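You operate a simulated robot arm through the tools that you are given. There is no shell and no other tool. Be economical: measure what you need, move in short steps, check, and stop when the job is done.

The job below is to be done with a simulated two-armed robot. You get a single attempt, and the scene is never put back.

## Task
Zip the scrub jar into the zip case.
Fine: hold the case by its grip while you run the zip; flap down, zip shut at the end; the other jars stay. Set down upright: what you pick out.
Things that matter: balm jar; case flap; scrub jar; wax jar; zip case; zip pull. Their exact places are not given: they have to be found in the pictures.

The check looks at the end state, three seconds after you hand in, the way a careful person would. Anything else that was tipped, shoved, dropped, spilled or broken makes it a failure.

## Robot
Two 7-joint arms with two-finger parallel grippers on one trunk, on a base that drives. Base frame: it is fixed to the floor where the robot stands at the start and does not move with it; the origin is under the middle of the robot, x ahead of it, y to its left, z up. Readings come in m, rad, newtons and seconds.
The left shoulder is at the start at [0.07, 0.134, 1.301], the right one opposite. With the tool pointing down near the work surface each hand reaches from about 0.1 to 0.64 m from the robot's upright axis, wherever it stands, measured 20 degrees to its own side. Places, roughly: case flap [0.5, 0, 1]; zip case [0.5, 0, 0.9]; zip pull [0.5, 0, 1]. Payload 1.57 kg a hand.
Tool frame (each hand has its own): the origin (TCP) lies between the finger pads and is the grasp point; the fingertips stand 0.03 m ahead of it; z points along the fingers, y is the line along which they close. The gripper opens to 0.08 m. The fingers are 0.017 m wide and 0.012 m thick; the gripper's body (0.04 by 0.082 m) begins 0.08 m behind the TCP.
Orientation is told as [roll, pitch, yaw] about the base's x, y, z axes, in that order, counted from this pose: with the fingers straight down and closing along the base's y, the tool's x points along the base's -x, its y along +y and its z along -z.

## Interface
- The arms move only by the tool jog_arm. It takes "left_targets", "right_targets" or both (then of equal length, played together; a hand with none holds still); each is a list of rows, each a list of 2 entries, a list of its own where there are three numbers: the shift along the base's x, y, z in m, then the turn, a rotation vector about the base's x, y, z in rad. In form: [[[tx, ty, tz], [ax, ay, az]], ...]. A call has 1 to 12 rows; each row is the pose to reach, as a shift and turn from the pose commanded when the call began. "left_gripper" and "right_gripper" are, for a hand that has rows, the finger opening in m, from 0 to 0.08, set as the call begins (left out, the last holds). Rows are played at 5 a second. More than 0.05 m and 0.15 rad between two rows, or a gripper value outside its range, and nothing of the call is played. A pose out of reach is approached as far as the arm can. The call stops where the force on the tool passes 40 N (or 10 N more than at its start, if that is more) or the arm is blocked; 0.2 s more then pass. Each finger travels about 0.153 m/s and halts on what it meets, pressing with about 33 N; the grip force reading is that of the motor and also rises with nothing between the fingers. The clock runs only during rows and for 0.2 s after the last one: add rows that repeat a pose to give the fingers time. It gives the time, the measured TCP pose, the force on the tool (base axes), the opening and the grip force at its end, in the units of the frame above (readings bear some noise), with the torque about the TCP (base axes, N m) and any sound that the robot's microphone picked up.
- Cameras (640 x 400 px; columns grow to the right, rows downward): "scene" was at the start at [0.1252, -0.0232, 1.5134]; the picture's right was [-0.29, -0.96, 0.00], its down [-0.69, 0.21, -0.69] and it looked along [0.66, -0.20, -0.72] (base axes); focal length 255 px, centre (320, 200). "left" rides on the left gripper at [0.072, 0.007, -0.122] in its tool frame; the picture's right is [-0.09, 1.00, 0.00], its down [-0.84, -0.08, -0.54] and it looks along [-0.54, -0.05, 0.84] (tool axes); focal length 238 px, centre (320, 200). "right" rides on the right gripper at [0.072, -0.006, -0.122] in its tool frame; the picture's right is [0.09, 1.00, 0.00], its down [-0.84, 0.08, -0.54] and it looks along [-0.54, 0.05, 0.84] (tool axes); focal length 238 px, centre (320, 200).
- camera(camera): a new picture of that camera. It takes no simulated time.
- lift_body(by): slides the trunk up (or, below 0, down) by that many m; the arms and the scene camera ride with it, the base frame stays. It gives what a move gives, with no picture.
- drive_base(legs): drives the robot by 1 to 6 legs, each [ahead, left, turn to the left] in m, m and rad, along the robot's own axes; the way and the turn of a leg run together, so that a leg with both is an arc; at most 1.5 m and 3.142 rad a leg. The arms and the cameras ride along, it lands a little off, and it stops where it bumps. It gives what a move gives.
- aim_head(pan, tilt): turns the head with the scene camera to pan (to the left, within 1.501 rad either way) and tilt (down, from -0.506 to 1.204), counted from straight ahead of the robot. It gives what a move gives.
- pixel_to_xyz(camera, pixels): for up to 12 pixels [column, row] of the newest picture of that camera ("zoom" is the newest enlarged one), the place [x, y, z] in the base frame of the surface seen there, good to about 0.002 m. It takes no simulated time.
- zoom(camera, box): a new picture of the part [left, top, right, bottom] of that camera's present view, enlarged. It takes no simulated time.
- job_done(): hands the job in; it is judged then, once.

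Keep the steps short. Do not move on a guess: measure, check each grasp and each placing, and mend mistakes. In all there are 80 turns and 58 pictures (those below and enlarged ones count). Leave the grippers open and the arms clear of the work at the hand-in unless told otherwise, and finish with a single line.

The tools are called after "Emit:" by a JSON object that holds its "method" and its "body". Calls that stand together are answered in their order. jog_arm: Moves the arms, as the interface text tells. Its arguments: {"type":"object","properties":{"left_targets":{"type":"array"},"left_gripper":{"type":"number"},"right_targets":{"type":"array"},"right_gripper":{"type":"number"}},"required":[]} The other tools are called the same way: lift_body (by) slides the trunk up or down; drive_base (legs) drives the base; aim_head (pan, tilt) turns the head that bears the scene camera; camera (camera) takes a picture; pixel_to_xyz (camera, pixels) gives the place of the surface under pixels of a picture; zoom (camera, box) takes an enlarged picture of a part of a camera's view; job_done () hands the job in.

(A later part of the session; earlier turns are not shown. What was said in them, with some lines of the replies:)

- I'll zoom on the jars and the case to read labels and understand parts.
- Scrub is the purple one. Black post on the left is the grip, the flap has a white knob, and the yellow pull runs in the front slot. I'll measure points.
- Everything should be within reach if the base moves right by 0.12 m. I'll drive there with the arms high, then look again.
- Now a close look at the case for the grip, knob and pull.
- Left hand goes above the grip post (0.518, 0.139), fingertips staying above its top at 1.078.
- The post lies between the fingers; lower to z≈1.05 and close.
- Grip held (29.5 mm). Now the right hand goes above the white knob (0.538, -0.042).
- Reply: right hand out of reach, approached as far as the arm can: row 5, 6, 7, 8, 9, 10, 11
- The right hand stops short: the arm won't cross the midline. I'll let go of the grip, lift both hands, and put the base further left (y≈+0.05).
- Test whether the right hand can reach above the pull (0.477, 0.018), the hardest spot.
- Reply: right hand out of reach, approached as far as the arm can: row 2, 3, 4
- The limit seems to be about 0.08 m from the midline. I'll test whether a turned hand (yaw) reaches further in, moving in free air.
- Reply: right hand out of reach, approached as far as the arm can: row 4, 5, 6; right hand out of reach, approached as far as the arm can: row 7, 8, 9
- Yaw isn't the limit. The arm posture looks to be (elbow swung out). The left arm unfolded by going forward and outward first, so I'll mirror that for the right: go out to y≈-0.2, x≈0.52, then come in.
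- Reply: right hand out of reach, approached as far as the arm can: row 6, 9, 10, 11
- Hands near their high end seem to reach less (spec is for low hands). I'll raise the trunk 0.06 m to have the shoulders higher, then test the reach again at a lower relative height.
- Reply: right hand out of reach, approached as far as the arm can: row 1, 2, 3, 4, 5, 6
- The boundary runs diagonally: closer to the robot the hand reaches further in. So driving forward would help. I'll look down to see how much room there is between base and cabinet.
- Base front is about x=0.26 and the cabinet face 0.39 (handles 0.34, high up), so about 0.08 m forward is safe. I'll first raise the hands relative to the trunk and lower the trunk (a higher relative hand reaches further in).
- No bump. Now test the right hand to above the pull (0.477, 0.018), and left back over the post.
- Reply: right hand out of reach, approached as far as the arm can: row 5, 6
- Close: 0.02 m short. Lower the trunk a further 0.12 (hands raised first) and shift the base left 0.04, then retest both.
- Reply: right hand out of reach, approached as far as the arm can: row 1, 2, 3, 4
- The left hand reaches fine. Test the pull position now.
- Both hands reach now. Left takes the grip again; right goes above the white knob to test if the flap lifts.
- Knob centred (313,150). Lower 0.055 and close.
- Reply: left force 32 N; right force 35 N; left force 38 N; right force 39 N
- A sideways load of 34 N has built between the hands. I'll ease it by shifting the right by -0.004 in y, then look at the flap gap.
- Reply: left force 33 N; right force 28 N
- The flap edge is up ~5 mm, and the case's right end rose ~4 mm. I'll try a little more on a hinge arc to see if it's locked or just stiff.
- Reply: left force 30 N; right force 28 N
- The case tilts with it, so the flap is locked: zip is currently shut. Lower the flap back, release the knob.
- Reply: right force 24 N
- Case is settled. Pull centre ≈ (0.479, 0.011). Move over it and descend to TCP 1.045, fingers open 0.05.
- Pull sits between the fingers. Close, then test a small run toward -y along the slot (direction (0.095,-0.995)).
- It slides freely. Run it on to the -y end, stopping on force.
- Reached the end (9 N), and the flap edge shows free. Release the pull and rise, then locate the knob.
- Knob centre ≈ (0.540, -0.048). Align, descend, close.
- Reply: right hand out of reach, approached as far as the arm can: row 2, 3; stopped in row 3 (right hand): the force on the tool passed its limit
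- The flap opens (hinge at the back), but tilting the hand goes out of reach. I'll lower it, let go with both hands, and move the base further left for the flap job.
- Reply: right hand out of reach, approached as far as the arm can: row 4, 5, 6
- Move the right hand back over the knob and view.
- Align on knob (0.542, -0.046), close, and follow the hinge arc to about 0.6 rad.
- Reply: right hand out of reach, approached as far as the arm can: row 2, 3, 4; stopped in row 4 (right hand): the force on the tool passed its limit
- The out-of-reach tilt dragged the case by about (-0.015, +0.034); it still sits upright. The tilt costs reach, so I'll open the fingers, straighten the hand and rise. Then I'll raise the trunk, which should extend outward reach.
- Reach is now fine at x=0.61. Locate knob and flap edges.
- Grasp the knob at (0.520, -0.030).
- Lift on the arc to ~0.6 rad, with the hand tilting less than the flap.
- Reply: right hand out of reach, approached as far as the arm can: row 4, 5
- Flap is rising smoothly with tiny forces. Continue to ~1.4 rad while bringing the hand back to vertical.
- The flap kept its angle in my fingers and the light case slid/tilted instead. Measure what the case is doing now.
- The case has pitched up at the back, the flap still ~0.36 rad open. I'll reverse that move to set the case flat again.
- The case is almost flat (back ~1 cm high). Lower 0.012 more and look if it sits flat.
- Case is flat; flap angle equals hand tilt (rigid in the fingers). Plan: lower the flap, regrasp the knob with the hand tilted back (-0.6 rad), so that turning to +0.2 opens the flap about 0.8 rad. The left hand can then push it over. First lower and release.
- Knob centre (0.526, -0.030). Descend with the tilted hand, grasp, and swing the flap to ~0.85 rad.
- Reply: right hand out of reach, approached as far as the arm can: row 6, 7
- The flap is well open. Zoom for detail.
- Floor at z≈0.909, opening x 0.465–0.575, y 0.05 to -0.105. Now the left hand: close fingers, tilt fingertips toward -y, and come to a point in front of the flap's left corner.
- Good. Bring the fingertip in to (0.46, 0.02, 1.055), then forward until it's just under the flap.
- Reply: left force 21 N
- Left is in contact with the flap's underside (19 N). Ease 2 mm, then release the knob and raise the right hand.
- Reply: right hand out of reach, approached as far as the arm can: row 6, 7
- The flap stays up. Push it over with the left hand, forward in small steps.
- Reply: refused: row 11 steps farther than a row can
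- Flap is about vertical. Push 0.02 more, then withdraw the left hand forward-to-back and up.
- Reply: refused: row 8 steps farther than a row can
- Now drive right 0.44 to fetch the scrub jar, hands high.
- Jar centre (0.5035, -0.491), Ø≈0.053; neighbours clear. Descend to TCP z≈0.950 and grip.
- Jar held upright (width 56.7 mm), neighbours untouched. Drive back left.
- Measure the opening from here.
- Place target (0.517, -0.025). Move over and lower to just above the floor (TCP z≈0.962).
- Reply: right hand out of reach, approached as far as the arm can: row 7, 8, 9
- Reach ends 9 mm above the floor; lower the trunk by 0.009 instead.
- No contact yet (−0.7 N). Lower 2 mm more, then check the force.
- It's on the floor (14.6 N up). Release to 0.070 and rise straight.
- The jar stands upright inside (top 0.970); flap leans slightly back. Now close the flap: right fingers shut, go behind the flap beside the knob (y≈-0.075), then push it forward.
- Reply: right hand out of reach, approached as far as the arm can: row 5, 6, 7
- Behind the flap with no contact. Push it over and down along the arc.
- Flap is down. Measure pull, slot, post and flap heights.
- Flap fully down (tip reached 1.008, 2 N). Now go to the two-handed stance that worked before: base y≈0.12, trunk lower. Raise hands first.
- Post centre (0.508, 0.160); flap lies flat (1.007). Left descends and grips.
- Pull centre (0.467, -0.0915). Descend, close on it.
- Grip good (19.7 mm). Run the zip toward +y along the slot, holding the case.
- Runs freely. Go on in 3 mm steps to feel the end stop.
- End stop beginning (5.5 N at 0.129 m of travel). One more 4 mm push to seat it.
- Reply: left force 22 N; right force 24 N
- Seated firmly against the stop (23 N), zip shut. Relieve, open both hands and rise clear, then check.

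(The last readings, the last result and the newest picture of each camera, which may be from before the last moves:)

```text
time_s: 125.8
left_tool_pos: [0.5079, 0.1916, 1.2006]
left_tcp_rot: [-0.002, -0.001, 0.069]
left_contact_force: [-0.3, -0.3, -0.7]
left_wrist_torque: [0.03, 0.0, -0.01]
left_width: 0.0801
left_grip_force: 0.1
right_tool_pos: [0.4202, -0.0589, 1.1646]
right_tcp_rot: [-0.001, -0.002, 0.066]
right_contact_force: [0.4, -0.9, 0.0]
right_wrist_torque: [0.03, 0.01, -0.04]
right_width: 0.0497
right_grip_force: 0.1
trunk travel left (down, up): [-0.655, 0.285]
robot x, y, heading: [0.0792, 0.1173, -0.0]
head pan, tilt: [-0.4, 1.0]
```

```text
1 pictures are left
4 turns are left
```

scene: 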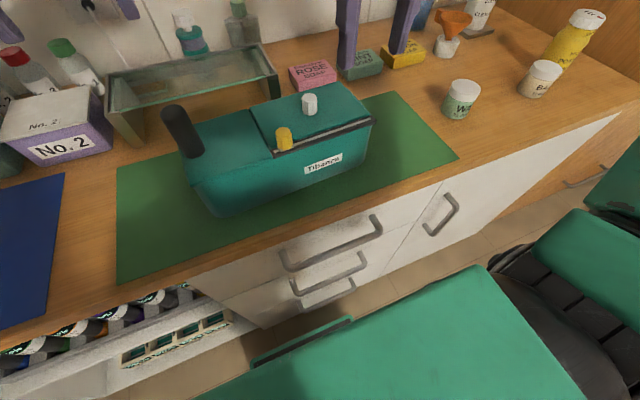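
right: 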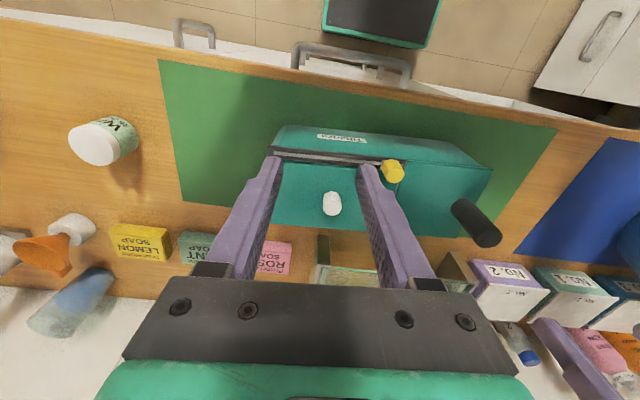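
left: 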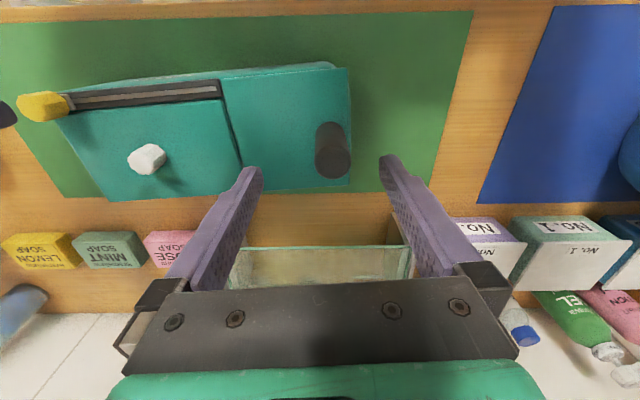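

The flap is down, the pull sits at the grip end of the slot, and the wax and balm jars are where they were. I'll open the right gripper fully, move it clear, and then hand in.

Emit:
{"method": "jog_arm", "body": {"right_targets": [[[-0.02, -0.03, 0.02], [0, 0, 0]], [[-0.04, -0.06, 0.04], [0, 0, 0]], [[-0.04, -0.1, 0.05], [0, 0, 0]], [[-0.04, -0.1, 0.05], [0, 0, 0]]], "right_gripper": 0.08}}

```text
time_s: 126.8
left_tool_pos: [0.508, 0.1929, 1.2009]
left_tcp_rot: [0.0, 0.0, 0.071]
left_contact_force: [-0.2, 0.8, 0.5]
left_wrist_torque: [0.0, 0.01, 0.0]
left_width: 0.08
left_grip_force: 0.0
right_tool_pos: [0.3777, -0.1523, 1.2051]
right_tcp_rot: [-0.001, -0.005, 0.064]
right_contact_force: [-0.4, 0.2, -0.1]
right_wrist_torque: [0.0, -0.01, 0.0]
right_width: 0.0801
right_grip_force: 0.0
right hand out of reach, approached as far as the arm can: row 3, 4
trunk travel left (down, up): [-0.655, 0.285]
robot x, y, heading: [0.0801, 0.1235, -0.007]
head pan, tilt: [-0.4, 1.0]
3 turns are left
```

Both hands are open and clear; handing in.

Emit:
{"method": "job_done", "body": {}}

```text
The job is handed in.
```

The scrub jar is upright in the case with the flap down and the zip shut; the case was held by its grip for both zip runs but slid about 3 cm on its mat while I opened the flap, and the other jars were not touched.
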